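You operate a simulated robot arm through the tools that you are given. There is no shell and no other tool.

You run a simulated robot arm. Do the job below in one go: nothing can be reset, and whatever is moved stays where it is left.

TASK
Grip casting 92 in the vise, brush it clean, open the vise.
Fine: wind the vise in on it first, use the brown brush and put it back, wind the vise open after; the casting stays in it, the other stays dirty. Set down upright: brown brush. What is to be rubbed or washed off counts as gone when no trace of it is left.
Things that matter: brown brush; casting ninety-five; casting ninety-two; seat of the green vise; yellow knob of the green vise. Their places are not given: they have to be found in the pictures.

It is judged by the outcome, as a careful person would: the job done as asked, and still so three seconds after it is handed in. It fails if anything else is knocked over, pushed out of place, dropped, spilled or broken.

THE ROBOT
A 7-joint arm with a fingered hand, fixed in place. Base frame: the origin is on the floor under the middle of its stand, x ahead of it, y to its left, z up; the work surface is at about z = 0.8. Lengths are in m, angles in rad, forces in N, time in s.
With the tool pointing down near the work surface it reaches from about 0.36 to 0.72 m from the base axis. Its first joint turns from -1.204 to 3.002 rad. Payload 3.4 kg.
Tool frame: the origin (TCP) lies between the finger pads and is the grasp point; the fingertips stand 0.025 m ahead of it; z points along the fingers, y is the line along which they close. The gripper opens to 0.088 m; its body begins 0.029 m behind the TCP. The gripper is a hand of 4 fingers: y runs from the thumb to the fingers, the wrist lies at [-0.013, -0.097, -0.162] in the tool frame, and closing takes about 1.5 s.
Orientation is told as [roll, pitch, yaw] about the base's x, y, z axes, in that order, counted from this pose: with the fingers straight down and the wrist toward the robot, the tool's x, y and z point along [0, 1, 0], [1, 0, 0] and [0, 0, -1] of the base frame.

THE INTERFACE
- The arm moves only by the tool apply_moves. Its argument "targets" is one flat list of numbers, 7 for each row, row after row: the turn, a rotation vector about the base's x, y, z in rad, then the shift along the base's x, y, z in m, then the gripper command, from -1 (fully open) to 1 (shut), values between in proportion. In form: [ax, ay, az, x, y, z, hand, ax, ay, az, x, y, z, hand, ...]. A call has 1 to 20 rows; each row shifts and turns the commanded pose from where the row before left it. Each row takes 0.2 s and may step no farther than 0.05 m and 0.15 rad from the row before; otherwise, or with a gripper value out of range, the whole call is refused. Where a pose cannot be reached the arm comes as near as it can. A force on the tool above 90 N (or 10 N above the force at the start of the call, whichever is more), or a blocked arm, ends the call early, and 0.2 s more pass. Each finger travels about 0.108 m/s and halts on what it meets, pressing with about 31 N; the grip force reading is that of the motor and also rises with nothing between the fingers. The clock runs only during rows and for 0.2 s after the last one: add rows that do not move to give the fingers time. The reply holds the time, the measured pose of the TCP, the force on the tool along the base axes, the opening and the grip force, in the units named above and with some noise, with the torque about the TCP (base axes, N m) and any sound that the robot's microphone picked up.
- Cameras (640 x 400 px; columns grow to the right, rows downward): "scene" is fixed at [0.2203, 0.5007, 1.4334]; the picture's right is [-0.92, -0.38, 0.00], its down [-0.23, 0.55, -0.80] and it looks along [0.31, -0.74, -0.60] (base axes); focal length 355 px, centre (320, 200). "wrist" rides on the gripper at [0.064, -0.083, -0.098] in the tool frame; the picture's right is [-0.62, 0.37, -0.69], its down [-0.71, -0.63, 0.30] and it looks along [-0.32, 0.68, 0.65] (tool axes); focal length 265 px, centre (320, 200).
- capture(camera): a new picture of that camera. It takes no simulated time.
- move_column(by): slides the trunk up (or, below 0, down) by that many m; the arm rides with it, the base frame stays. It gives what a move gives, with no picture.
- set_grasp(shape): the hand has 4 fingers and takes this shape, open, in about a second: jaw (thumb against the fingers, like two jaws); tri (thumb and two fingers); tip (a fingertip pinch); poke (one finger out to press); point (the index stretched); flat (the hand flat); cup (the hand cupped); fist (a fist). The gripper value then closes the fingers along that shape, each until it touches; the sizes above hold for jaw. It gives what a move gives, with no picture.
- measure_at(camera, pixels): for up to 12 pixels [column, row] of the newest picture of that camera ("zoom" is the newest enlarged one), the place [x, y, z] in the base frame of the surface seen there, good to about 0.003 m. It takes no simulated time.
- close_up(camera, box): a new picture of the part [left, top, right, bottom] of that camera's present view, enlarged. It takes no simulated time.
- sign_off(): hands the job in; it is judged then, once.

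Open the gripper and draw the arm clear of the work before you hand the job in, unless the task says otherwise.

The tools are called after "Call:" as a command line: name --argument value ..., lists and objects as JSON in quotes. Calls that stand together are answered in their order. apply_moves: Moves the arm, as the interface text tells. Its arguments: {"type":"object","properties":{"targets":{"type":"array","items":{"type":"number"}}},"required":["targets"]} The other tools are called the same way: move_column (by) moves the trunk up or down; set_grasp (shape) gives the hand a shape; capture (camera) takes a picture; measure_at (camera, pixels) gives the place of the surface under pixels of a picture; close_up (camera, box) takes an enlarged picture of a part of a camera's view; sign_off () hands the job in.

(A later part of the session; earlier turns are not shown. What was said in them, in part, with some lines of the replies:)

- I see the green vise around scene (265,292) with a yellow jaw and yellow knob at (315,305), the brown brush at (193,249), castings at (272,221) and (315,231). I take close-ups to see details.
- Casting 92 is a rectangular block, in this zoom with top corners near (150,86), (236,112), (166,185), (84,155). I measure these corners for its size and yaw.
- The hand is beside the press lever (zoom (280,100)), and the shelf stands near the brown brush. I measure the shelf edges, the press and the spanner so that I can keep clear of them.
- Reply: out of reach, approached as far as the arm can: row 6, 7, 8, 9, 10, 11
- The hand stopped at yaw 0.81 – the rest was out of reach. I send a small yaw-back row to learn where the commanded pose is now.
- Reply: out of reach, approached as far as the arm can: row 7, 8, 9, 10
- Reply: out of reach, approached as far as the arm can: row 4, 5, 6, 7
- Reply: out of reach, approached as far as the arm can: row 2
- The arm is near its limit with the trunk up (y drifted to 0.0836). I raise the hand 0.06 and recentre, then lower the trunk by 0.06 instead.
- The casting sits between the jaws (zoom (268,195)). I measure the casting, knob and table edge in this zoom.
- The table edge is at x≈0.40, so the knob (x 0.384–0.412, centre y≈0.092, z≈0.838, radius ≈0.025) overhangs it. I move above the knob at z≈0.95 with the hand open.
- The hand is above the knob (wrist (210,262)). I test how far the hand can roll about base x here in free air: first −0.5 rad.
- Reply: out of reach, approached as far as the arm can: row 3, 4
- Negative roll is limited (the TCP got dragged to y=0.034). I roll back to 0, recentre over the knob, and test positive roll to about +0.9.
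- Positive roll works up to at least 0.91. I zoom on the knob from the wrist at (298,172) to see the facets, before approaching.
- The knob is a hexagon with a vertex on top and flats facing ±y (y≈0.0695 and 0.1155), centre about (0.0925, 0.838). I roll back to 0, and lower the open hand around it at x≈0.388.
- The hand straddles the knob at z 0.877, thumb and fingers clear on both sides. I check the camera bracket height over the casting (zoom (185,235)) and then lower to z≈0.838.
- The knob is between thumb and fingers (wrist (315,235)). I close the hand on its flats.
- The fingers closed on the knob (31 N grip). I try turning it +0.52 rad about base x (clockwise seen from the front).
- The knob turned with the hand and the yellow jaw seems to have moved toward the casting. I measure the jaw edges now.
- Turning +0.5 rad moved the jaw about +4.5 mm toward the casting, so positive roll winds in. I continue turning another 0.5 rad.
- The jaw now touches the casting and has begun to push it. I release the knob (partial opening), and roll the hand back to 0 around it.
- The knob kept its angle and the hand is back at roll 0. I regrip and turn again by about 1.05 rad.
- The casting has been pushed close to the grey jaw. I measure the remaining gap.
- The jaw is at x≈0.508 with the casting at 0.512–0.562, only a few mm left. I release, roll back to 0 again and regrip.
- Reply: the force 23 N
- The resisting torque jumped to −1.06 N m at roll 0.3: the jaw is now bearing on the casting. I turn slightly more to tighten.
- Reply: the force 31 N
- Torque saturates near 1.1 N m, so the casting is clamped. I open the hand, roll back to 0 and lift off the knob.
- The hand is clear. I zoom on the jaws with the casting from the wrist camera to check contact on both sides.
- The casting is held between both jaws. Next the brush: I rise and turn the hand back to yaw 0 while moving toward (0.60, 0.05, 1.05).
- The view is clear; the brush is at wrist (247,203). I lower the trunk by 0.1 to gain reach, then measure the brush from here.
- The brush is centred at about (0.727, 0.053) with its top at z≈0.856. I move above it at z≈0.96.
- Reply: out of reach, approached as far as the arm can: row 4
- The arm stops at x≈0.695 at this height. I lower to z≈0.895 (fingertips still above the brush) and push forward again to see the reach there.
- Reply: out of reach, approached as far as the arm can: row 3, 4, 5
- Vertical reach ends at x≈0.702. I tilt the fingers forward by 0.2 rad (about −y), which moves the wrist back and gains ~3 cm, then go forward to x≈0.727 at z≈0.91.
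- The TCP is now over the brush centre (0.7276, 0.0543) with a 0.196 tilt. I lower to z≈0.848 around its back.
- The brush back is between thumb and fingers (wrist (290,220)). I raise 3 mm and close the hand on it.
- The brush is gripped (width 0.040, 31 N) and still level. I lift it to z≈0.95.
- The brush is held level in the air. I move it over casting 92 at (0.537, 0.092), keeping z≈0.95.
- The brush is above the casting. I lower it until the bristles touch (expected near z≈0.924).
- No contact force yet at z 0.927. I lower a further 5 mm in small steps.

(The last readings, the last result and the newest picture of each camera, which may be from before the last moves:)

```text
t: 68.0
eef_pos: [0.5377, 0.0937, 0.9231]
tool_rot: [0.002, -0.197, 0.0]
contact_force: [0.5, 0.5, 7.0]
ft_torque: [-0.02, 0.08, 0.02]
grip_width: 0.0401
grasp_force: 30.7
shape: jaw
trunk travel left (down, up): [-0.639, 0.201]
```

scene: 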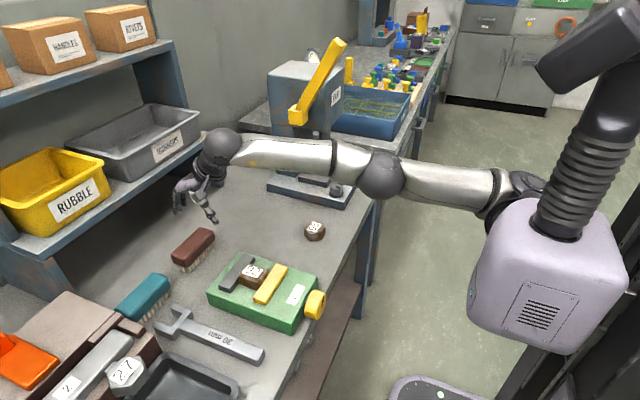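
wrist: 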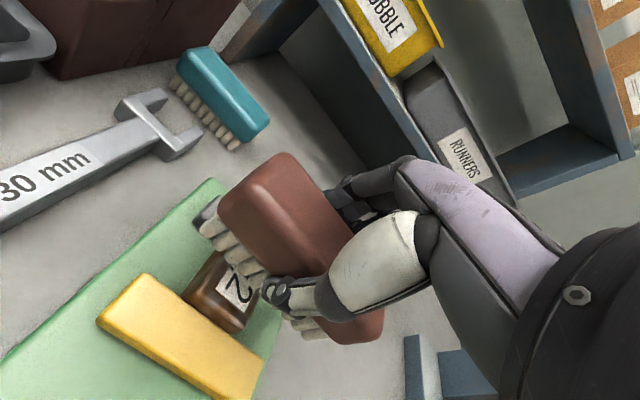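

Contact at 7 N. I rub back and forth along x over the casting top with light pressure.

Call:
apply_moves --targets '[0, 0, 0, -0.0125, 0, 0, 1, 0, 0, 0, -0.0125, 0, 0, 1, 0, 0, 0, 0.0125, 0, 0, 1, 0, 0, 0, 0.0125, 0, 0, 1, 0, 0, 0, 0.0125, 0, 0, 1, 0, 0, 0, 0.0125, 0, 0, 1, 0, 0, 0, -0.0125, 0, 0, 1, 0, 0, 0, -0.0125, 0, 0, 1, 0, 0, 0, -0.0125, 0, 0, 1, 0, 0, 0, -0.0125, 0, 0, 1, 0, 0, 0, 0.0125, 0, 0, 1, 0, 0, 0, 0.0125, 0, 0, 1, 0, 0, 0, 0.0125, 0, 0, 1, 0, 0, 0, 0.0125, 0, 0, 1, 0, 0, 0, -0.0125, 0, 0, 1, 0, 0, 0, -0.0125, 0, 0, 1]'

Call:
close_up --camera "scene" --box '[200, 210, 310, 310]'

Call:
capture --camera "wrist"

```text
t: 71.4
eef_pos: [0.5389, 0.0927, 0.9227]
tool_rot: [0.002, -0.195, 0.0]
contact_force: [1.3, 0.1, 4.8]
ft_torque: [-0.02, 0.05, 0.01]
grip_width: 0.04
grasp_force: 31.1
shape: jaw
trunk travel left (down, up): [-0.639, 0.201]
```

```text
4.00 times, centred on (255, 260) of scene
```

zoom: 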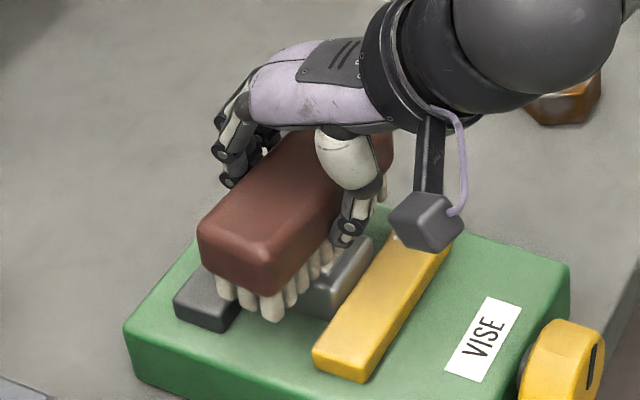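

```text
taken
```

wrist: 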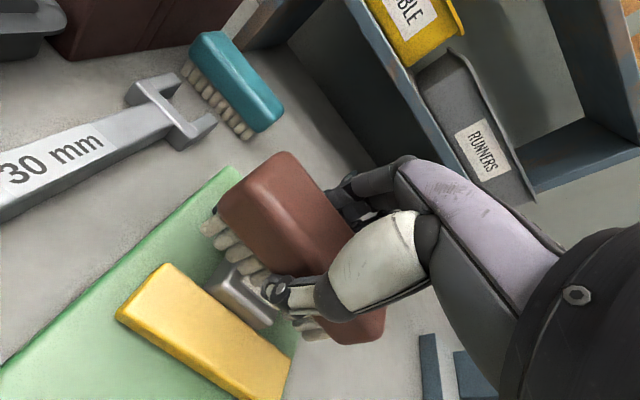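

The casting already looks grey (clean) under the bristles. I do another set of strokes along y and diagonal to be thorough.

Call:
apply_moves --targets '[0, 0, 0, 0, 0.012, -0.0005, 1, 0, 0, 0, 0, 0.012, 0, 1, 0, 0, 0, -0.0125, -0.012, 0, 1, 0, 0, 0, -0.0125, -0.012, 0, 1, 0, 0, 0, 0, -0.012, 0, 1, 0, 0, 0, 0.0125, -0.012, 0, 1, 0, 0, 0, 0.0125, 0.012, 0, 1, 0, 0, 0, 0.0125, 0.012, 0, 1, 0, 0, 0, 0.0125, 0.012, 0, 1, 0, 0, 0, -0.0125, 0, 0, 1, 0, 0, 0, -0.0125, 0, 0, 1, 0, 0, 0, -0.0125, -0.012, 0, 1, 0, 0, 0, -0.0125, -0.012, 0, 1, 0, 0, 0, 0.0125, 0, 0, 1, 0, 0, 0, 0.0125, 0.012, 0, 1, 0, 0, 0, 0, 0, 0, 1]'

Call:
apply_moves --targets '[0, 0, 0, 0, 0, 0.02, 1, 0, 0, 0, 0.03, 0, 0.03, 1, 0, 0, 0, 0.04, -0.01, 0.01, 1, 0, 0, 0, 0.04, -0.02, 0, 1, 0, 0, 0, 0, 0, 0, 1]'

Call:
capture --camera "scene"

Call:
close_up --camera "scene" --box '[220, 240, 310, 310]'

Call:
capture --camera "wrist"

```text
t: 74.8
eef_pos: [0.5385, 0.0928, 0.9233]
tool_rot: [0.002, -0.196, 0.001]
contact_force: [-1.7, -0.8, 3.3]
ft_torque: [0.04, 0.17, 0.02]
grip_width: 0.0403
grasp_force: 31.2
shape: jaw
trunk travel left (down, up): [-0.639, 0.201]
```

```text
t: 76.0
eef_pos: [0.6484, 0.0627, 0.9824]
tool_rot: [0.001, -0.195, 0.002]
contact_force: [-0.8, 0.1, -1.3]
ft_torque: [0.0, 0.02, -0.01]
grip_width: 0.0401
grasp_force: 30.9
shape: jaw
trunk travel left (down, up): [-0.639, 0.201]
```

```text
taken
```

scene: 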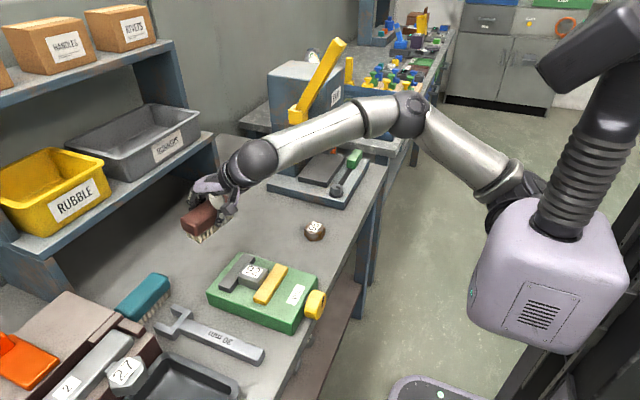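

```text
5.71 times, centred on (265, 275) of scene
```

zoom: 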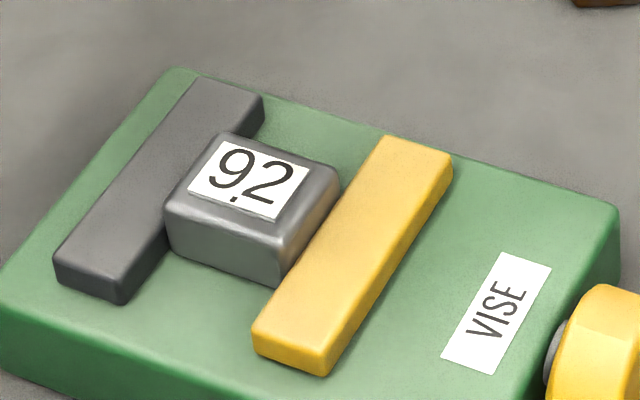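

```text
taken
```

wrist: 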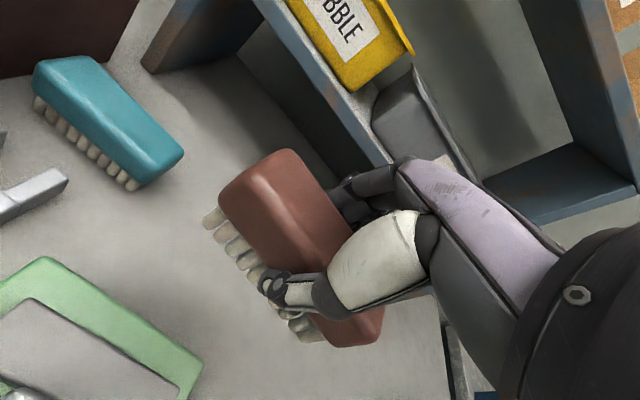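

Casting 92 now appears plain grey metal (zoom (255,205)). I take a tighter zoom to look for residual brown before deciding on more strokes.

Call:
close_up --camera "scene" --box '[238, 258, 278, 292]'

```text
11.76 times, centred on (258, 275) of scene
```

zoom: 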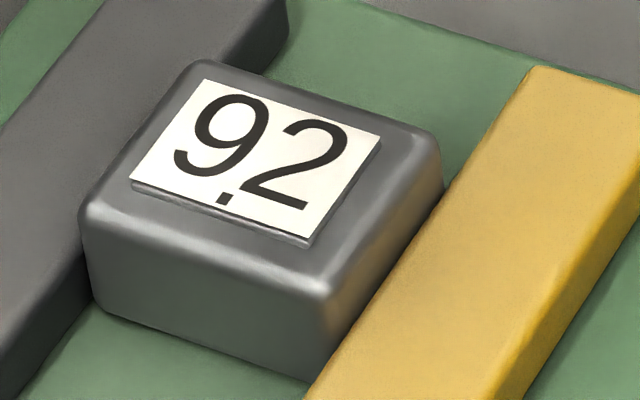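

It looks fully clean, but for certainty I do one more round of rubbing: go back over the casting and down to contact.

Call:
apply_moves --targets '[0, 0, 0, -0.037, 0.01, 0, 1, 0, 0, 0, -0.037, 0.01, 0, 1, 0, 0, 0, -0.036, 0.01, -0.01, 1, 0, 0, 0, 0, 0, -0.025, 1, 0, 0, 0, 0, 0, -0.015, 1, 0, 0, 0, 0, 0, -0.007, 1, 0, 0, 0, 0, 0, -0.002, 1, 0, 0, 0, 0, 0, 0, 1]'

```text
t: 77.8
eef_pos: [0.5379, 0.0925, 0.9241]
tool_rot: [0.004, -0.196, -0.001]
contact_force: [0.9, 0.3, 0.6]
ft_torque: [0.03, 0.02, -0.01]
grip_width: 0.0399
grasp_force: 30.7
shape: jaw
trunk travel left (down, up): [-0.639, 0.201]
```

Contact is just beginning. I lower 2 mm more and rub with strokes along x and y.

Call:
apply_moves --targets '[0, 0, 0, 0, 0, -0.0015, 1, 0, 0, 0, -0.0125, 0, 0, 1, 0, 0, 0, -0.0125, 0, 0, 1, 0, 0, 0, 0.0125, 0.01, 0, 1, 0, 0, 0, 0.0125, 0, 0, 1, 0, 0, 0, 0.0125, 0, 0, 1, 0, 0, 0, 0.0125, 0, 0, 1, 0, 0, 0, -0.0125, -0.01, 0, 1, 0, 0, 0, -0.0125, -0.01, 0, 1, 0, 0, 0, -0.0125, 0, 0, 1, 0, 0, 0, -0.0125, 0, 0, 1, 0, 0, 0, 0.0125, 0, 0, 1, 0, 0, 0, 0.0125, 0.01, 0, 1, 0, 0, 0, 0.0125, 0, 0, 1, 0, 0, 0, 0.0125, 0, 0, 1, 0, 0, 0, -0.0125, 0, 0, 1, 0, 0, 0, -0.0125, 0, 0, 1, 0, 0, 0, 0, 0, 0, 1]'

Call:
apply_moves --targets '[0, 0, 0, 0, 0, 0.02, 1, 0, 0, 0, 0.03, 0, 0.025, 1, 0, 0, 0, 0.04, -0.01, 0, 1, 0, 0, 0, 0.04, -0.01, 0, 1, 0, 0, 0, 0, 0, 0, 1]'

Call:
close_up --camera "scene" --box '[210, 230, 310, 310]'

Call:
capture --camera "wrist"

```text
t: 81.6
eef_pos: [0.5396, 0.0945, 0.9229]
tool_rot: [0.002, -0.194, -0.001]
contact_force: [1.7, -1.3, 5.8]
ft_torque: [0.03, 0.05, -0.02]
grip_width: 0.0403
grasp_force: 30.9
shape: jaw
trunk travel left (down, up): [-0.639, 0.201]
```

```text
t: 82.8
eef_pos: [0.6493, 0.0751, 0.9665]
tool_rot: [-0.001, -0.196, -0.001]
contact_force: [-0.4, -1.1, -1.0]
ft_torque: [0.03, -0.01, -0.03]
grip_width: 0.0404
grasp_force: 31.1
shape: jaw
trunk travel left (down, up): [-0.639, 0.201]
```

```text
5.00 times, centred on (260, 270) of scene
```

zoom: 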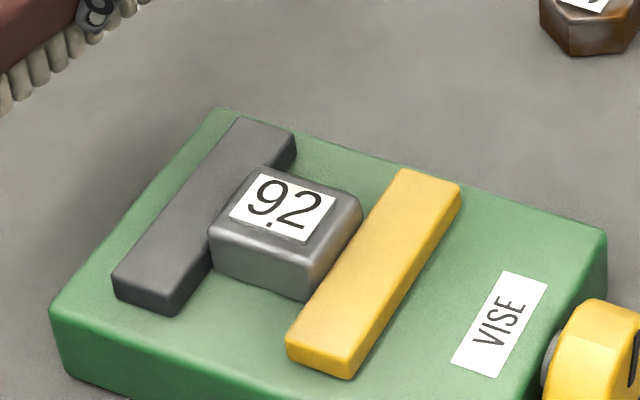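

```text
taken
```

wrist: 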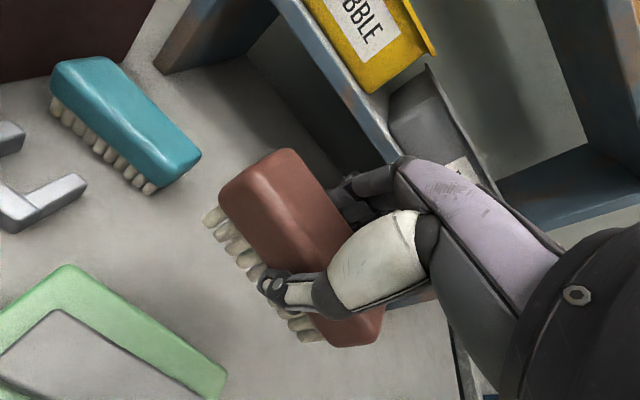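

Casting 92 is still clean and clamped. Before putting the brush back I measure its present attitude in the hand (top-surface points around (275,200)).

Call:
measure_at --camera "wrist" --pixels '[[232, 190], [285, 158], [260, 180], [300, 230], [260, 225], [320, 215], [365, 330], [345, 335], [212, 217], [250, 262], [225, 232]]'

Call:
close_up --camera "scene" --box '[150, 140, 280, 260]'

```text
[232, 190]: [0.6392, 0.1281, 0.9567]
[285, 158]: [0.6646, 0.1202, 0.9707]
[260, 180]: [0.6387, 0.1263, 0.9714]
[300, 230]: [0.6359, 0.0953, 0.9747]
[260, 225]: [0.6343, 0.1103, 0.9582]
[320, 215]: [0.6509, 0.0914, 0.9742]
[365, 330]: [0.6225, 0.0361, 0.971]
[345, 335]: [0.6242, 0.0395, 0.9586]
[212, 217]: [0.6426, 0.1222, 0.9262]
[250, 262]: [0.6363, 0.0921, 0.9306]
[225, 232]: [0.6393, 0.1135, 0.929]
```

```text
3.33 times, centred on (215, 200) of scene
```

zoom: 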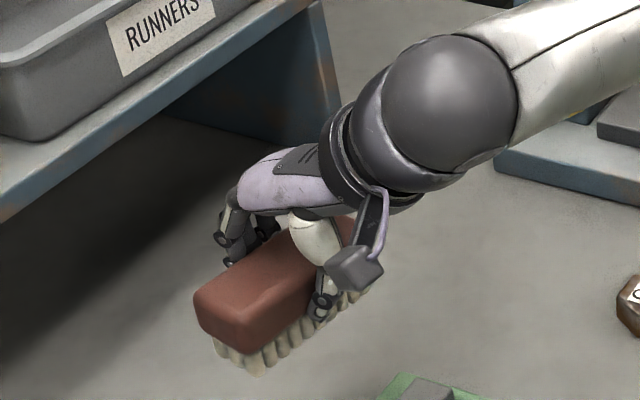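

The top is level (z≈0.971–0.975 along its length), but the brush seems slightly yawed in the grip. I measure its long side in the scene zoom to get the yaw.

Call:
measure_at --camera "zoom" --pixels '[[250, 335], [265, 328], [280, 318], [295, 308], [305, 300], [200, 312], [225, 338], [199, 290], [225, 270], [240, 362], [280, 345], [350, 300]]'

Call:
measure_at --camera "wrist" --pixels '[[240, 200], [250, 212], [262, 228], [275, 246], [285, 262], [295, 158], [305, 170], [318, 188], [330, 205], [355, 335], [380, 325]]'

```text
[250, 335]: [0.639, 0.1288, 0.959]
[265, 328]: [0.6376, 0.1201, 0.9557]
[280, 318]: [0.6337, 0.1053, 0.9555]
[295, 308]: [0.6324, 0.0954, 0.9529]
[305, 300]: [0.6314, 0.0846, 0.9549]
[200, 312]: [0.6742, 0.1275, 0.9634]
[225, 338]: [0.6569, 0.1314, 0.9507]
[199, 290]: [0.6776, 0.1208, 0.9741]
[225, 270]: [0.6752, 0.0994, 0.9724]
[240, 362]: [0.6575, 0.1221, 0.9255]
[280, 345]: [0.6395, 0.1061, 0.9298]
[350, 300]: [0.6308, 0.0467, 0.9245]
```

```text
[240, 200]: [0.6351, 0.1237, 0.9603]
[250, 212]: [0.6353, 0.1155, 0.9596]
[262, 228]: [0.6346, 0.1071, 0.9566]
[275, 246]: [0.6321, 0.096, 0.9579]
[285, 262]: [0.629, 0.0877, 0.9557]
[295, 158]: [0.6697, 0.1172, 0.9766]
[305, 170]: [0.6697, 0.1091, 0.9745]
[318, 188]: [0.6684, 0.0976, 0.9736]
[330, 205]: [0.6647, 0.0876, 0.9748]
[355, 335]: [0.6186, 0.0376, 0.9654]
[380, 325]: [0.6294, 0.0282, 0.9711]
```

The brush has turned about −0.17 rad in the grip (it lay at about −0.03). I turn the hand +0.14 in yaw and move back over its original place.

Call:
apply_moves --targets '[0, 0, 0.07, 0.01, -0.005, 0, 1, 0, 0, 0.07, 0.015, -0.005, 0, 1, 0, 0, 0, 0.02, -0.006, -0.01, 1, 0, 0, 0, 0.018, -0.005, -0.02, 1, 0, 0, 0, 0.0147, -0.0046, -0.025, 1, 0, 0, 0, 0, 0, 0, 1]'

Call:
capture --camera "wrist"

Call:
close_up --camera "scene" --box '[130, 150, 260, 280]'

```text
t: 84.2
eef_pos: [0.7269, 0.0474, 0.9113]
tool_rot: [0.0, -0.194, 0.139]
contact_force: [0.2, -0.3, -0.9]
ft_torque: [0.0, 0.02, 0.02]
grip_width: 0.0404
grasp_force: 31.0
shape: jaw
trunk travel left (down, up): [-0.639, 0.201]
```

```text
taken
```

wrist: 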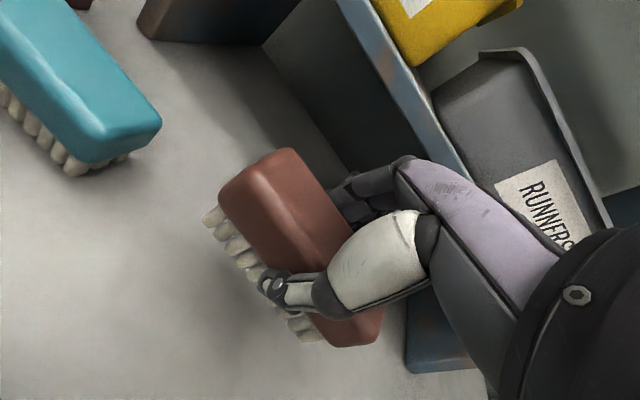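

```text
3.08 times, centred on (195, 215) of scene
```

zoom: 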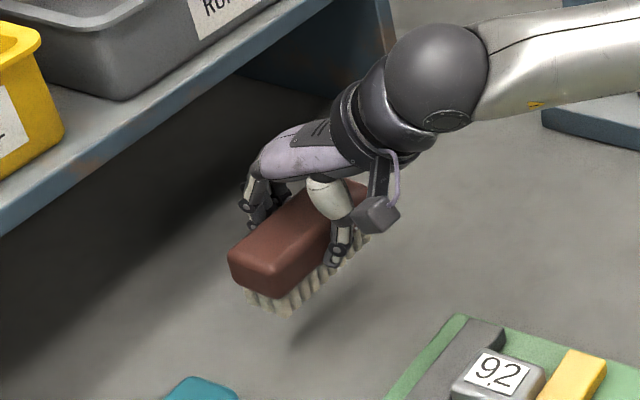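

The hand is over the original spot at z 0.911. I measure the brush's long edges once more to confirm its yaw and position.

Call:
measure_at --camera "wrist" --pixels '[[240, 200], [250, 212], [262, 228], [275, 246], [295, 158], [305, 170], [318, 188], [330, 205], [355, 335], [380, 325], [232, 190]]'

```text
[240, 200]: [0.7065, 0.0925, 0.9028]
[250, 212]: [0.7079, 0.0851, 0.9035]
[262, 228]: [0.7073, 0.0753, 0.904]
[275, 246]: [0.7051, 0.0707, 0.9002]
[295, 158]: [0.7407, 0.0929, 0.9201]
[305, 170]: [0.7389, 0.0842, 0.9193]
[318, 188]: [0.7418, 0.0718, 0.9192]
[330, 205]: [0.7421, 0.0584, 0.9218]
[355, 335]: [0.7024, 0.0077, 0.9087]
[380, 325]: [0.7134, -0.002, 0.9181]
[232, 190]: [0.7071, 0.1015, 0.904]
```

The brush is parallel to its old orientation, about 3 mm short in y. I shift +3 mm in y and lower toward the table.

Call:
apply_moves --targets '[0, 0, 0, 0, 0.003, -0.02, 1, 0, 0, 0, 0, 0, -0.02, 1, 0, 0, 0, 0, 0, -0.014, 1, 0, 0, 0, 0, 0, -0.003, 1, 0, 0, 0, 0, 0, 0, 1]'

Call:
close_up --camera "scene" --box '[130, 150, 260, 280]'

```text
t: 85.4
eef_pos: [0.7265, 0.0518, 0.8531]
tool_rot: [0.0, -0.194, 0.141]
contact_force: [-0.2, -0.8, -0.9]
ft_torque: [0.01, -0.02, -0.02]
grip_width: 0.0401
grasp_force: 30.8
shape: jaw
trunk travel left (down, up): [-0.639, 0.201]
```

```text
3.08 times, centred on (195, 215) of scene
```

zoom: 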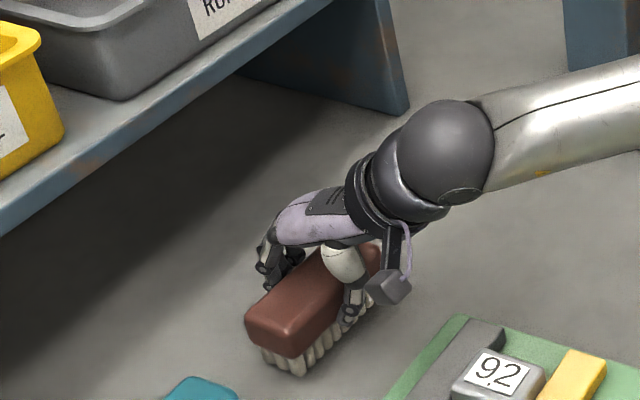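

No contact yet at z 0.853. I lower in 1–2 mm steps to touch the table.

Call:
apply_moves --targets '[0, 0, 0, 0, 0, -0.002, 1, 0, 0, 0, 0, 0, -0.001, 1, 0, 0, 0, 0, 0, -0.001, 1, 0, 0, 0, 0, 0, 0, 1]'

```text
t: 86.4
eef_pos: [0.7246, 0.0497, 0.85]
tool_rot: [0.001, -0.196, 0.14]
contact_force: [-0.1, -0.3, -2.1]
ft_torque: [0.02, -0.04, -0.01]
grip_width: 0.0399
grasp_force: 31.1
shape: jaw
trunk travel left (down, up): [-0.639, 0.201]
```

Call:
apply_moves --targets '[0, 0, 0, 0, 0, -0.0015, 1, 0, 0, 0, 0, 0, 0, 1]'

```text
t: 87.0
eef_pos: [0.7257, 0.0515, 0.8497]
tool_rot: [0.002, -0.197, 0.14]
contact_force: [1.4, 0.1, -0.2]
ft_torque: [0.03, -0.03, 0.01]
grip_width: 0.0404
grasp_force: 30.7
shape: jaw
trunk travel left (down, up): [-0.639, 0.201]
```

Force is still about zero at z≈0.8497. I lower another 2 mm in small steps.

Call:
apply_moves --targets '[0, 0, 0, 0, 0, -0.001, 1, 0, 0, 0, 0, 0, -0.001, 1, 0, 0, 0, 0, 0, 0, 1]'

Call:
close_up --camera "scene" --box '[150, 190, 240, 280]'

```text
t: 87.8
eef_pos: [0.7255, 0.0501, 0.8491]
tool_rot: [0.001, -0.199, 0.14]
contact_force: [1.6, -0.2, 7.3]
ft_torque: [0.03, 0.07, -0.02]
grip_width: 0.0404
grasp_force: 30.6
shape: jaw
trunk travel left (down, up): [-0.639, 0.201]
```

```text
4.44 times, centred on (195, 235) of scene
```

zoom: 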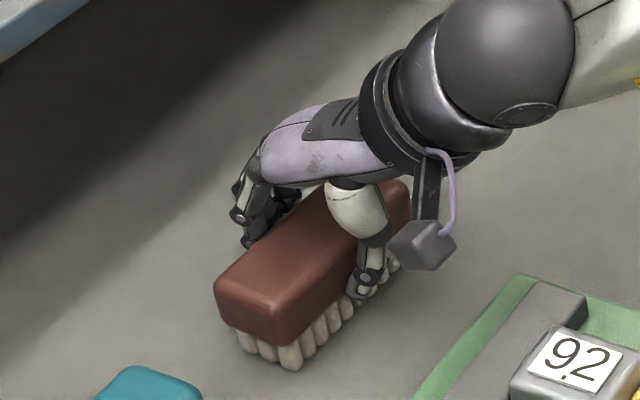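

The bristles now rest on the table (7.3 N up). I open the hand slowly and wait.

Call:
apply_moves --targets '[0, 0, 0, 0, 0, 0, 0.1, 0, 0, 0, 0, 0, 0, -0.2, 0, 0, 0, 0, 0, 0, -0.6, 0, 0, 0, 0, 0, 0, -1, 0, 0, 0, 0, 0, 0, -1, 0, 0, 0, 0, 0, 0, -1]'

Call:
capture --camera "wrist"

Call:
close_up --camera "scene" --box '[150, 190, 240, 280]'

```text
t: 89.2
eef_pos: [0.7266, 0.0508, 0.8477]
tool_rot: [-0.001, -0.195, 0.14]
contact_force: [-1.0, -0.5, 0.6]
ft_torque: [0.0, -0.01, 0.01]
grip_width: 0.0877
grasp_force: 0.1
shape: jaw
trunk travel left (down, up): [-0.639, 0.201]
```

```text
taken
```

wrist: 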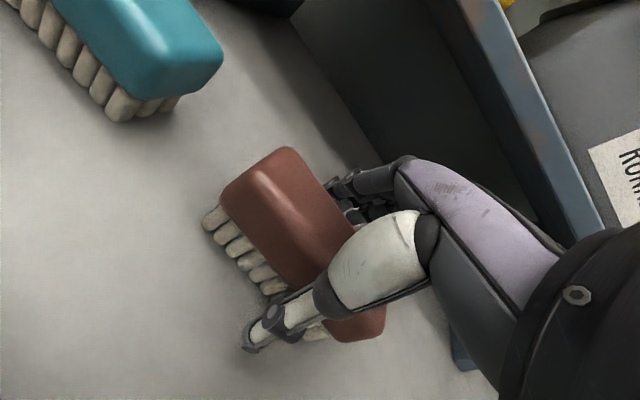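

```text
4.44 times, centred on (195, 235) of scene
```

zoom: 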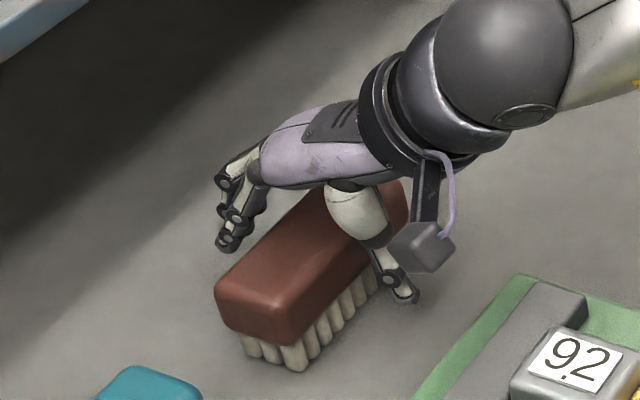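

The brush stands upright on its bristles and the fingers are clear of it. I lift straight up.

Call:
apply_moves --targets '[0, 0, 0, 0, 0, 0.02, -1, 0, 0, 0, 0, 0, 0.035, -1, 0, 0, 0, -0.01, 0, 0.045, -1, 0, 0, 0, -0.03, 0, 0.03, -1, 0, 0, 0, 0, 0, 0, -1]'

Call:
capture --camera "wrist"

Call:
capture --camera "scene"

```text
t: 90.4
eef_pos: [0.6862, 0.0493, 0.9778]
tool_rot: [0.001, -0.195, 0.139]
contact_force: [-0.4, 0.1, -0.2]
ft_torque: [0.02, 0.02, -0.02]
grip_width: 0.0878
grasp_force: 0.0
shape: jaw
trunk travel left (down, up): [-0.639, 0.201]
```

```text
taken
```

wrist: 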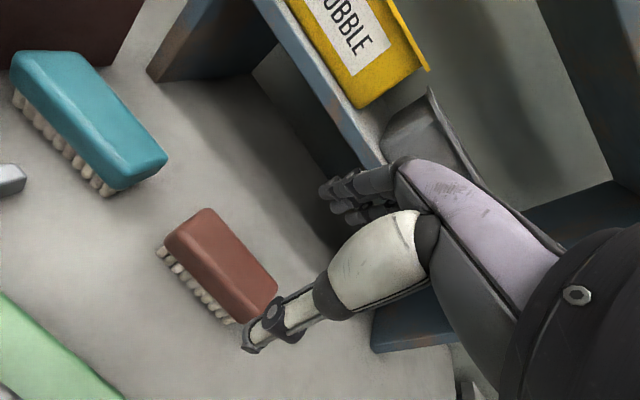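

```text
taken
```

scene: 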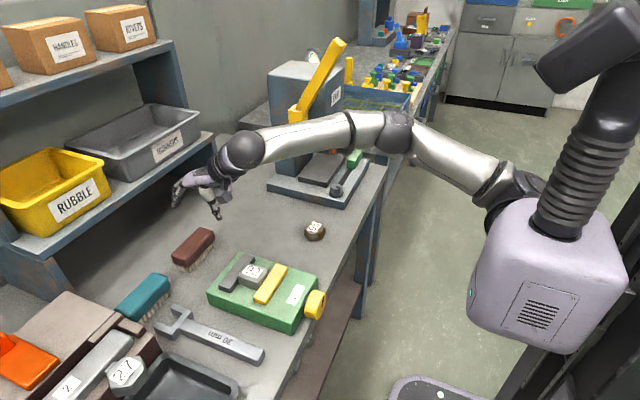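

The brush is back in its place and upright (scene (193,249)). I raise the trunk by 0.1 to return to the height that worked for the knob.

Call:
move_column --by 0.1

Call:
measure_at --camera "scene" --pixels '[[193, 240], [207, 229], [174, 256], [186, 262], [212, 235], [200, 262]]'

```text
t: 91.7
eef_pos: [0.6854, 0.0512, 1.0769]
tool_rot: [-0.001, -0.197, 0.139]
contact_force: [-0.2, -0.5, -0.6]
ft_torque: [-0.03, 0.03, 0.02]
grip_width: 0.0878
grasp_force: 0.0
shape: jaw
trunk travel left (down, up): [-0.739, 0.101]
```

```text
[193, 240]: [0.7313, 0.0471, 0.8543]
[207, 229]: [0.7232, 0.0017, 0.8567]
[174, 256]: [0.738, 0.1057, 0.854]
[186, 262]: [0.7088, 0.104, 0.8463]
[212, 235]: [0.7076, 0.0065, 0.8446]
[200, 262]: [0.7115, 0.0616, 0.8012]
```

The brush is where it was (x 0.708–0.75, y 0.002–0.106). I level the hand and turn it to yaw −1.57 while moving back above the knob.

Call:
apply_moves --targets '[-0.0135, 0.0966, 0, -0.02, 0, 0, -1, -0.0135, 0.0966, 0, -0.02, 0, 0, -1, 0, 0, -0.1425, -0.0215, 0.0035, 0, -1, 0, 0, -0.1425, -0.0215, 0.0035, 0, -1, 0, 0, -0.1425, -0.0215, 0.0035, 0, -1, 0, 0, -0.1425, -0.0215, 0.0035, 0, -1, 0, 0, -0.1425, -0.0215, 0.0035, 0, -1, 0, 0, -0.1425, -0.0215, 0.0035, -0.01, -1, 0, 0, -0.1425, -0.0215, 0.0035, -0.01, -1, 0, 0, -0.1425, -0.0215, 0.0035, -0.015, -1, 0, 0, -0.1425, -0.0215, 0.0035, -0.015, -1, 0, 0, -0.1425, -0.0215, 0.0035, -0.015, -1, 0, 0, -0.1425, -0.0215, 0.0035, -0.015, -1, 0, 0, -0.1425, -0.0193, 0.0035, -0.01, -1, 0, 0, 0, 0, 0, 0, -1]'

Call:
capture --camera "wrist"

Call:
capture --camera "scene"

```text
t: 94.9
eef_pos: [0.3886, 0.0926, 0.9892]
tool_rot: [0.0, -0.001, -1.571]
contact_force: [-0.5, -0.1, 0.2]
ft_torque: [-0.03, 0.0, -0.02]
grip_width: 0.0878
grasp_force: 0.1
shape: jaw
trunk travel left (down, up): [-0.739, 0.101]
```

```text
taken
```

wrist: 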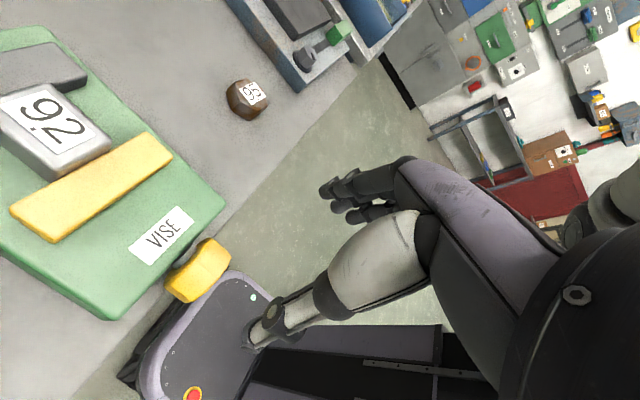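

```text
taken
```

scene: 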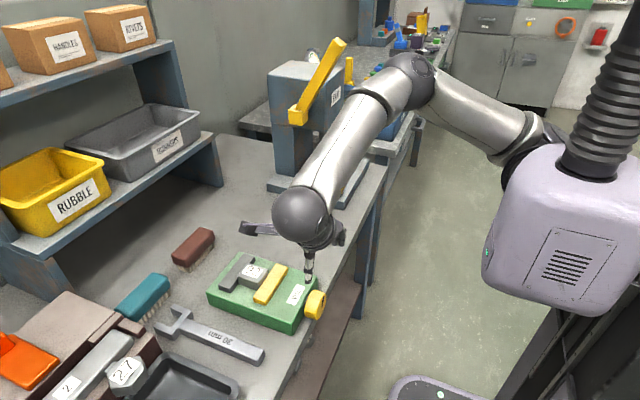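

The hand is above the knob again, casting clean in the vise. I lower the open hand around the knob to z≈0.838.

Call:
apply_moves --targets '[0, 0, 0, 0, 0, -0.04, -1, 0, 0, 0, 0, 0, -0.04, -1, 0, 0, 0, 0, 0, -0.04, -1, 0, 0, 0, 0, 0, -0.03, -1, 0, 0, 0, 0, 0, 0, -1]'

Call:
capture --camera "wrist"

```text
t: 96.1
eef_pos: [0.39, 0.0919, 0.8371]
tool_rot: [0.003, -0.002, -1.57]
contact_force: [0.5, -0.7, -0.6]
ft_torque: [0.0, 0.03, -0.02]
grip_width: 0.0876
grasp_force: 0.0
shape: jaw
trunk travel left (down, up): [-0.739, 0.101]
```

```text
taken
```

wrist: 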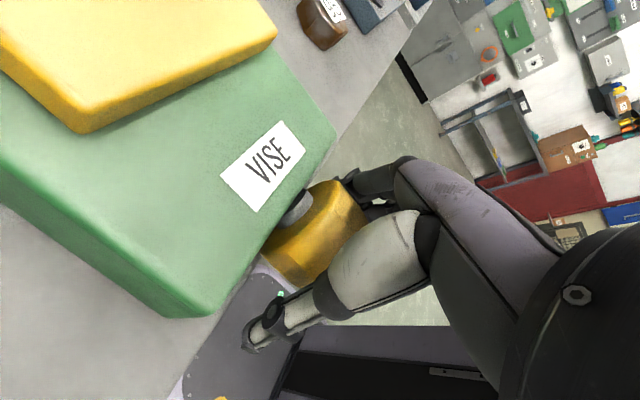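

The knob lies between the open fingers. I roll the open hand to about +1.1 rad around it, so that I can turn it back.

Call:
apply_moves --targets '[0, 0, 0, -0.001, 0.001, 0.001, -0.7, 0.131, 0, 0, 0, 0, 0, -0.7, 0.131, 0, 0, 0, 0, 0, -0.7, 0.131, 0, 0, 0, 0, 0, -0.7, 0.131, 0, 0, 0, 0, 0, -0.7, 0.131, 0, 0, 0, 0, 0, -0.7, 0.131, 0, 0, 0, 0, 0, -0.7, 0.131, 0, 0, 0, 0, 0, -0.7, 0.131, 0, 0, 0, 0, 0, -0.7, 0.06, 0, 0, 0, 0, 0, -0.7, 0, 0, 0, 0, 0, 0, -0.7]'

Call:
capture --camera "wrist"

Call:
close_up --camera "scene" --box '[200, 220, 350, 340]'

```text
t: 98.5
eef_pos: [0.389, 0.091, 0.8389]
tool_rot: [0.004, 1.108, -1.567]
contact_force: [-2.1, -1.5, 0.6]
ft_torque: [-0.04, 0.07, -0.03]
grip_width: 0.075
grasp_force: 0.0
shape: jaw
trunk travel left (down, up): [-0.739, 0.101]
```

```text
taken
```

wrist: 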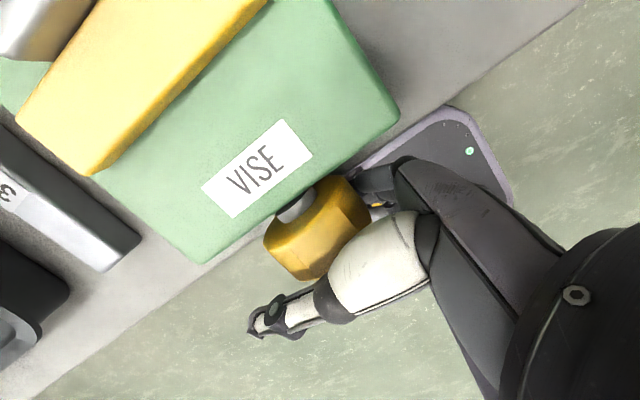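

```text
3.33 times, centred on (275, 280) of scene
```

zoom: 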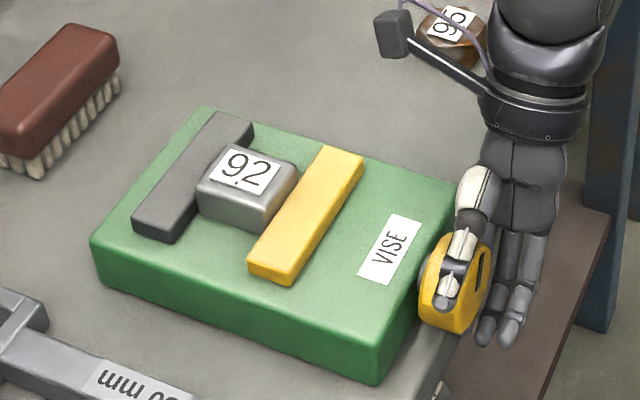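

The hand is at roll 1.108 around the knob. I close on it and turn it back by −1.1 rad to wind the vise open.

Call:
apply_moves --targets '[0, 0, 0, 0, 0.001, 0, 1, 0, 0, 0, 0, 0, 0, 1, 0, 0, 0, 0, 0, 0, 1, 0, 0, 0, 0, 0, 0, 1, 0, 0, 0, 0, 0, 0, 1, 0, 0, 0, 0, 0, 0, 1, -0.1, 0, 0, 0, 0, 0, 1, -0.1, 0, 0, 0, 0, 0, 1, -0.1, 0, 0, 0, 0, 0, 1, -0.1, 0, 0, 0, 0, 0, 1, -0.1, 0, 0, 0, 0, 0, 1, -0.1, 0, 0, 0, 0, 0, 1, -0.1, 0, 0, 0, 0, 0, 1, -0.1, 0, 0, 0, 0, 0, 1, -0.1, 0, 0, 0, 0, 0, 1, -0.1, 0, 0, 0, 0, 0, 1, -0.1, 0, 0, 0, 0, 0, 1, 0, 0, 0, 0, 0, 0, 1]'

Call:
capture --camera "wrist"

Call:
close_up --camera "scene" --box '[200, 220, 350, 340]'

```text
t: 102.3
eef_pos: [0.3898, 0.0972, 0.8369]
tool_rot: [-0.009, 0.009, -1.566]
contact_force: [-13.5, 9.5, -57.1]
ft_torque: [0.52, 0.15, -0.37]
grip_width: 0.0302
grasp_force: 30.8
shape: jaw
trunk travel left (down, up): [-0.739, 0.101]
```

```text
taken
```

wrist: 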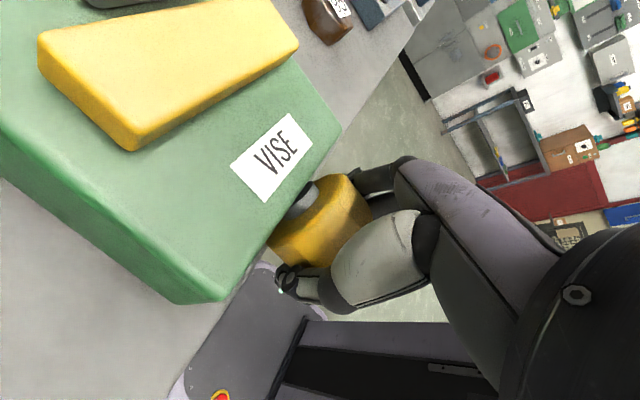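

```text
3.33 times, centred on (275, 280) of scene
```

zoom: 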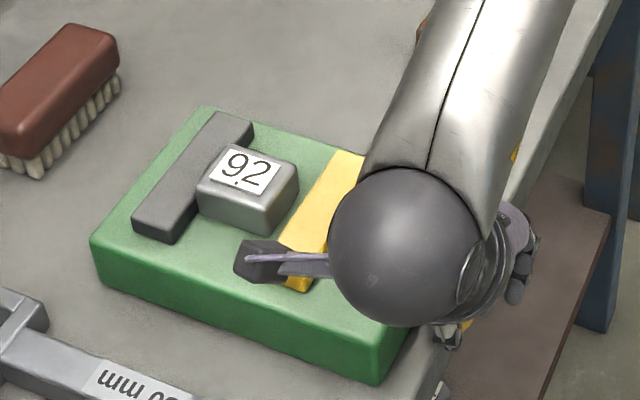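

The jaw has backed off the casting, but a reaction of −57 N on the hand remains, from the tight hold on the knob. I open the hand to release it and check.

Call:
apply_moves --targets '[0, 0, 0, 0, 0, 0, 0.3, 0, 0, 0, 0, 0, 0, -0.2, 0, 0, 0, 0, 0, 0, -0.7, 0, 0, 0, 0, 0, 0, -0.7, 0, 0, 0, 0, 0, 0, -0.7]'

Call:
close_up --camera "scene" --box '[200, 220, 350, 340]'

Call:
capture --camera "wrist"

```text
t: 103.5
eef_pos: [0.3909, 0.094, 0.8411]
tool_rot: [0.003, 0.007, -1.569]
contact_force: [0.2, -0.2, -0.1]
ft_torque: [-0.01, 0.01, 0.0]
grip_width: 0.0745
grasp_force: 0.0
shape: jaw
trunk travel left (down, up): [-0.739, 0.101]
```

```text
3.33 times, centred on (275, 280) of scene
```

zoom: 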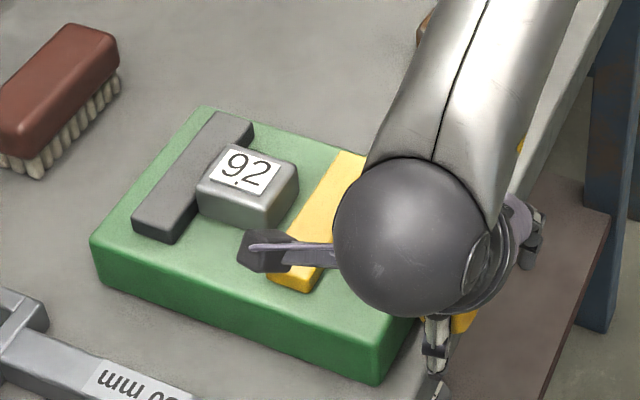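

```text
taken
```

wrist: 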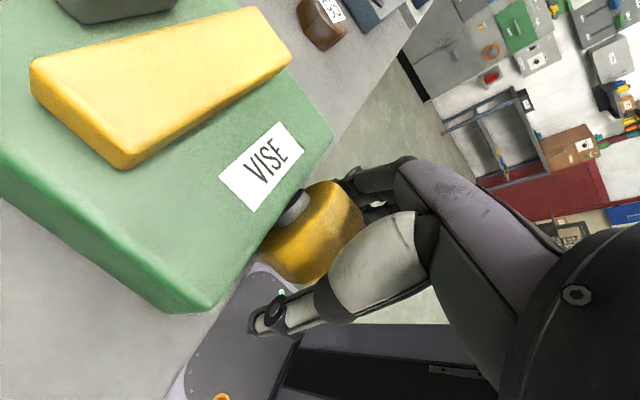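

Forces are zero again. I measure the yellow jaw's position to see how far it has opened.

Call:
measure_at --camera "wrist" --pixels '[[40, 65], [125, 160], [240, 15], [285, 58], [150, 80], [80, 20], [170, 12]]'

Call:
measure_at --camera "zoom" --pixels '[[340, 155], [358, 170], [300, 285], [275, 278], [310, 215], [292, 172], [265, 200]]'

Call:
close_up --camera "wrist" --box '[240, 160, 380, 300]'

```text
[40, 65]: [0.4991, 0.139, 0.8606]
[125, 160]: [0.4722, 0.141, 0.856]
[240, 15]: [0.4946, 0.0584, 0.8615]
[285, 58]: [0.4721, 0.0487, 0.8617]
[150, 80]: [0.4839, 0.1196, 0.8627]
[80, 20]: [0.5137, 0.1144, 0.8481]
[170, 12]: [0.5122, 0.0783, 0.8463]
```

```text
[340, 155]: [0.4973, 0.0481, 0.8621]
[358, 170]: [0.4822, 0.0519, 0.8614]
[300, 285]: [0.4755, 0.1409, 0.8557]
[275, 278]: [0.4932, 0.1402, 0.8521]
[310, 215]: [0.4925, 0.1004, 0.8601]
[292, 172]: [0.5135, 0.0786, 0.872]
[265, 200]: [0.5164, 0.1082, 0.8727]
```

```text
2.86 times, centred on (310, 230) of wrist
```

zoom: 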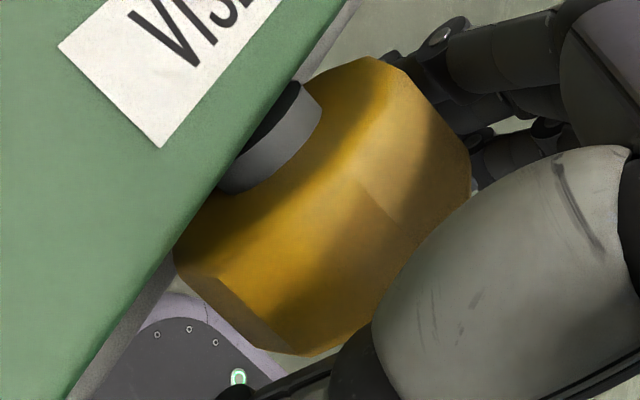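

The jaw face is back at x≈0.497 (was 0.508). I roll the open hand to +1.1 again for one more opening stroke.

Call:
apply_moves --targets '[0, 0, 0, -0.001, -0.001, -0.0025, -0.7, 0.131, 0, 0, 0, 0, 0, -0.7, 0.131, 0, 0, 0, 0, 0, -0.7, 0.131, 0, 0, 0, 0, 0, -0.7, 0.131, 0, 0, 0, 0, 0, -0.7, 0.131, 0, 0, 0, 0, 0, -0.7, 0.131, 0, 0, 0, 0, 0, -0.7, 0.131, 0, 0, 0, 0, 0, -0.7, 0.131, 0, 0, 0, 0, 0, -0.7, 0.05, 0, 0, 0, 0, 0, -0.7, 0, 0, 0, 0, 0, 0, -0.7]'

Call:
close_up --camera "scene" --box '[200, 220, 350, 340]'

Call:
close_up --camera "wrist" --box '[240, 150, 380, 350]'

```text
t: 105.9
eef_pos: [0.3886, 0.0926, 0.8367]
tool_rot: [0.004, 1.108, -1.568]
contact_force: [-1.1, -0.7, 0.0]
ft_torque: [-0.03, 0.02, -0.04]
grip_width: 0.0747
grasp_force: 0.2
shape: jaw
trunk travel left (down, up): [-0.739, 0.101]
```

```text
3.33 times, centred on (275, 280) of scene
```

zoom: 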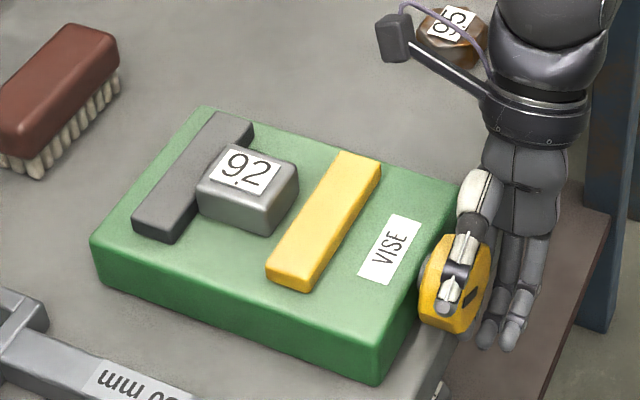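

```text
2.00 times, centred on (310, 250) of wrist
```

zoom: 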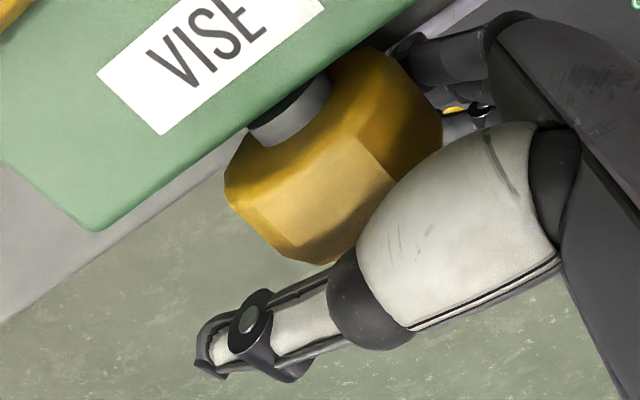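

The jaw is now near x≈0.492 (originally 0.488). I close on the knob and turn back another ~0.8 rad, watching torque.

Call:
apply_moves --targets '[0, 0, 0, 0, 0, 0, 1, 0, 0, 0, 0, 0, 0, 1, 0, 0, 0, 0, 0, 0, 1, 0, 0, 0, 0, 0, 0, 1, 0, 0, 0, 0, 0, 0, 1, 0, 0, 0, 0, 0, 0, 1, -0.1, 0, 0, 0, 0, 0, 1, -0.1, 0, 0, 0, 0, 0, 1, -0.1, 0, 0, 0, 0, 0, 1, -0.1, 0, 0, 0, 0, 0, 1, 0, 0, 0, 0, 0, 0, 1]'

Call:
close_up --camera "scene" --box '[200, 220, 350, 340]'

```text
t: 108.3
eef_pos: [0.3875, 0.0966, 0.8368]
tool_rot: [0.002, 0.703, -1.567]
contact_force: [-3.9, 19.4, -3.4]
ft_torque: [0.09, 0.06, -0.08]
grip_width: 0.0233
grasp_force: 31.3
shape: jaw
trunk travel left (down, up): [-0.739, 0.101]
```

```text
3.33 times, centred on (275, 280) of scene
```

zoom: 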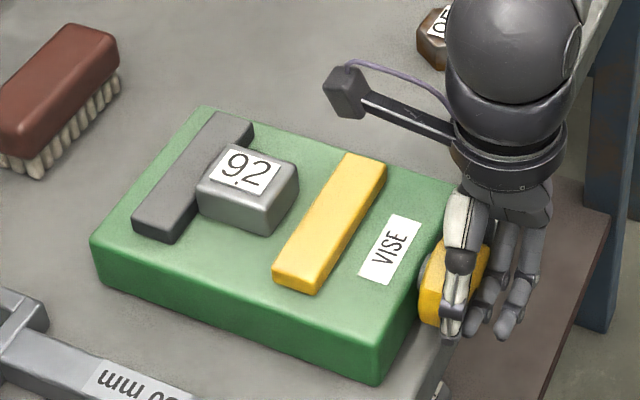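

The jaw is almost at its original opening (corner (273,272) vs. (275,272) before). I turn a little more and watch whether a stop is felt.

Call:
apply_moves --targets '[-0.1, 0, 0, 0, 0, 0, 1, -0.1, 0, 0, 0, 0, 0, 1, -0.1, 0, 0, 0, 0, 0, 1, 0, 0, 0, 0, 0, 0, 1]'

Call:
close_up --camera "scene" --box '[200, 220, 350, 340]'

```text
t: 109.3
eef_pos: [0.3876, 0.0969, 0.8364]
tool_rot: [0.0, 0.405, -1.568]
contact_force: [-6.2, 17.7, -16.1]
ft_torque: [1.07, 0.12, -0.15]
grip_width: 0.0248
grasp_force: 31.0
shape: jaw
trunk travel left (down, up): [-0.739, 0.101]
```

```text
3.33 times, centred on (275, 280) of scene
```

zoom: 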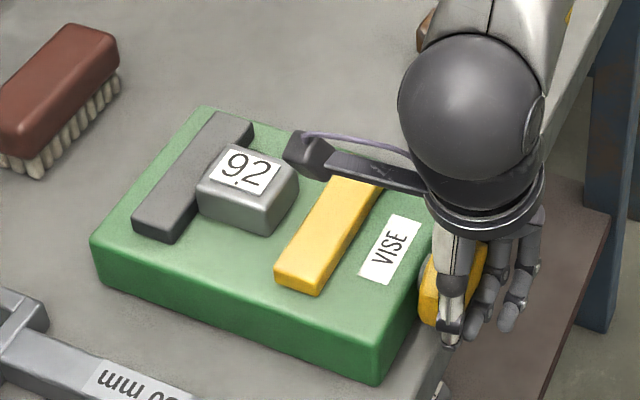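

Torque rose to 1.07 N m: the vise is at its fully open stop, jaw at its original place. I open the hand, roll to 0 and lift off.

Call:
apply_moves --targets '[0.05, 0, 0, 0, 0, 0, 0.3, 0, 0, 0, 0, 0, 0, -0.3, 0, 0, 0, 0, 0, 0, -0.8, 0, 0, 0, 0, 0, 0, -0.8, 0, 0, 0, 0, 0, 0, -0.8, -0.115, 0, 0, 0, 0, 0, -0.8, -0.115, 0, 0, 0, 0, 0, -0.8, -0.115, 0, 0, 0, 0, 0, -0.8, -0.11, 0, 0, 0, 0, 0, -0.8, 0, 0, 0, 0, 0, 0.02, -1, 0, 0, 0, 0, 0, 0.04, -1, 0, 0, 0, 0, 0, 0.045, -1, 0, 0, 0, 0, 0, 0.045, -1, 0, 0, 0, 0, 0, 0, -1]'

Call:
capture --camera "wrist"

Call:
capture --camera "scene"

Call:
close_up --camera "scene" --box '[160, 200, 352, 340]'

```text
t: 112.3
eef_pos: [0.3885, 0.0927, 0.9857]
tool_rot: [0.0, 0.004, -1.569]
contact_force: [0.2, 0.2, -0.3]
ft_torque: [0.01, 0.0, 0.0]
grip_width: 0.0874
grasp_force: 0.1
shape: jaw
trunk travel left (down, up): [-0.739, 0.101]
```

```text
taken
```

wrist: 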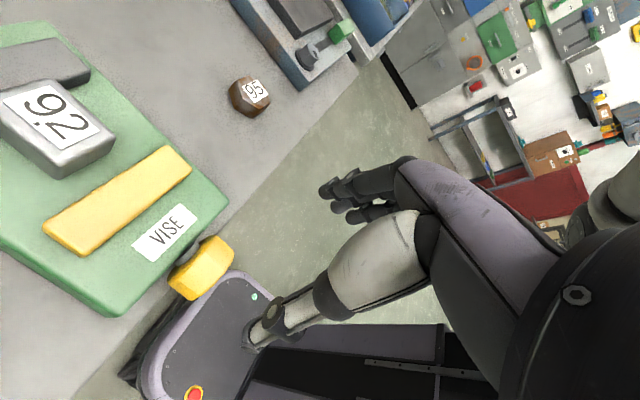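

```text
taken
```

scene: 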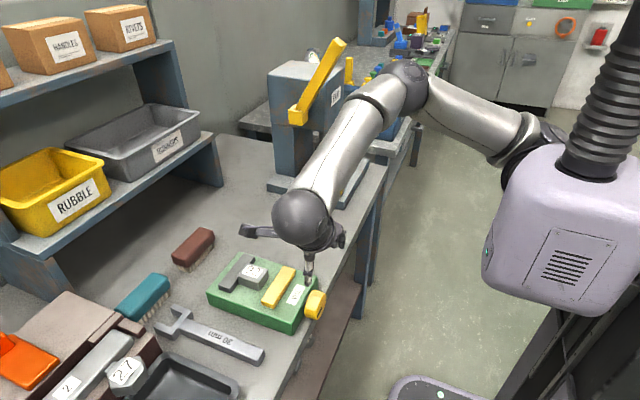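

```text
2.86 times, centred on (256, 270) of scene
```

zoom: 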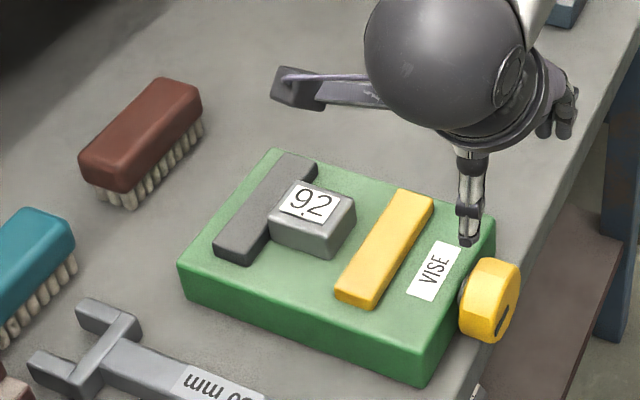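

Everything is as wanted: vise open at its original gap, clean casting 92 on the seat, casting 95 still brown, brush upright at its place. I draw the arm up and clear of the work.

Call:
apply_moves --targets '[0, 0, 0, 0, 0, 0.04, -1, 0, 0, 0, 0, 0, 0.04, -1, 0, 0, 0, 0, -0.02, 0.04, -1, 0, 0, 0, 0, -0.04, 0.01, -1, 0, 0, 0, 0, -0.04, 0, -1, 0, 0, 0, 0, 0, 0, -1, 0, 0, 0, 0, 0, 0, -1]'

Call:
capture --camera "scene"

Call:
capture --camera "wrist"

Call:
close_up --camera "scene" --box '[160, 200, 352, 340]'

```text
t: 113.9
eef_pos: [0.3885, -0.0052, 1.1185]
tool_rot: [0.002, 0.001, -1.57]
contact_force: [-1.3, -0.2, -1.6]
ft_torque: [0.04, 0.0, 0.01]
grip_width: 0.0878
grasp_force: 0.1
shape: jaw
trunk travel left (down, up): [-0.739, 0.101]
```

```text
taken
```

scene: 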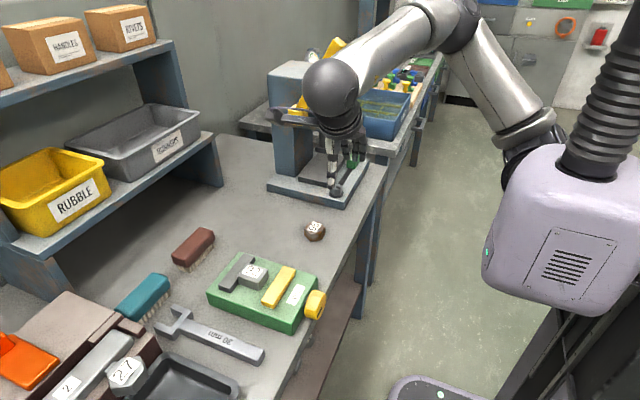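

```text
taken
```

wrist: 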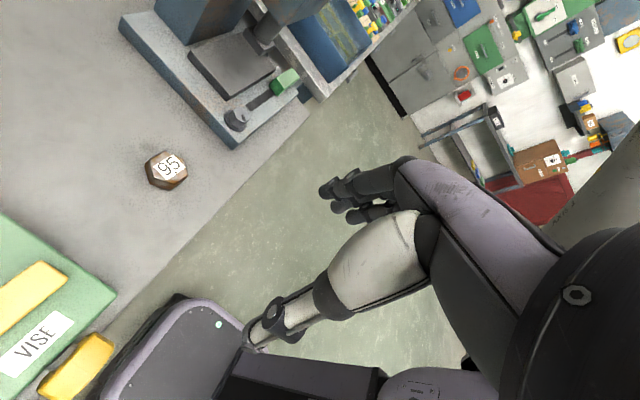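

```text
2.86 times, centred on (256, 270) of scene
```

zoom: 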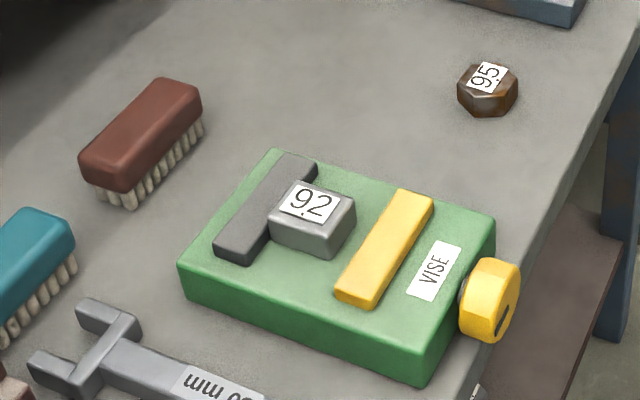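

The final pictures show casting 92 clean in the open vise (zoom (310,220)), casting 95 untouched and still dirty, and the brown brush upright at its place. The hand is open and clear, so I hand the job in.

Call:
sign_off

```text
The job is handed in.
```

The job is handed in. Casting 92 was gripped in the green vise, brushed clean with the brown brush, and left in the vise with it wound open again.

- **Casting 92:** it sits on the vise seat against the fixed jaw. No brown was left on the faces the cameras could see. I did not get a view of its far side.
- **Vise:** I wound it in until the knob would turn no further, and afterwards wound it back out to its stop. The yellow jaw is back where it started.
- **Brown brush:** it stands upright on its bristles, within about 3 mm of where it was.
- **Casting 95:** it was not touched and is still dirty.

Nothing else was knocked or moved that I could see. The hand is open and the arm is drawn up clear of the work.
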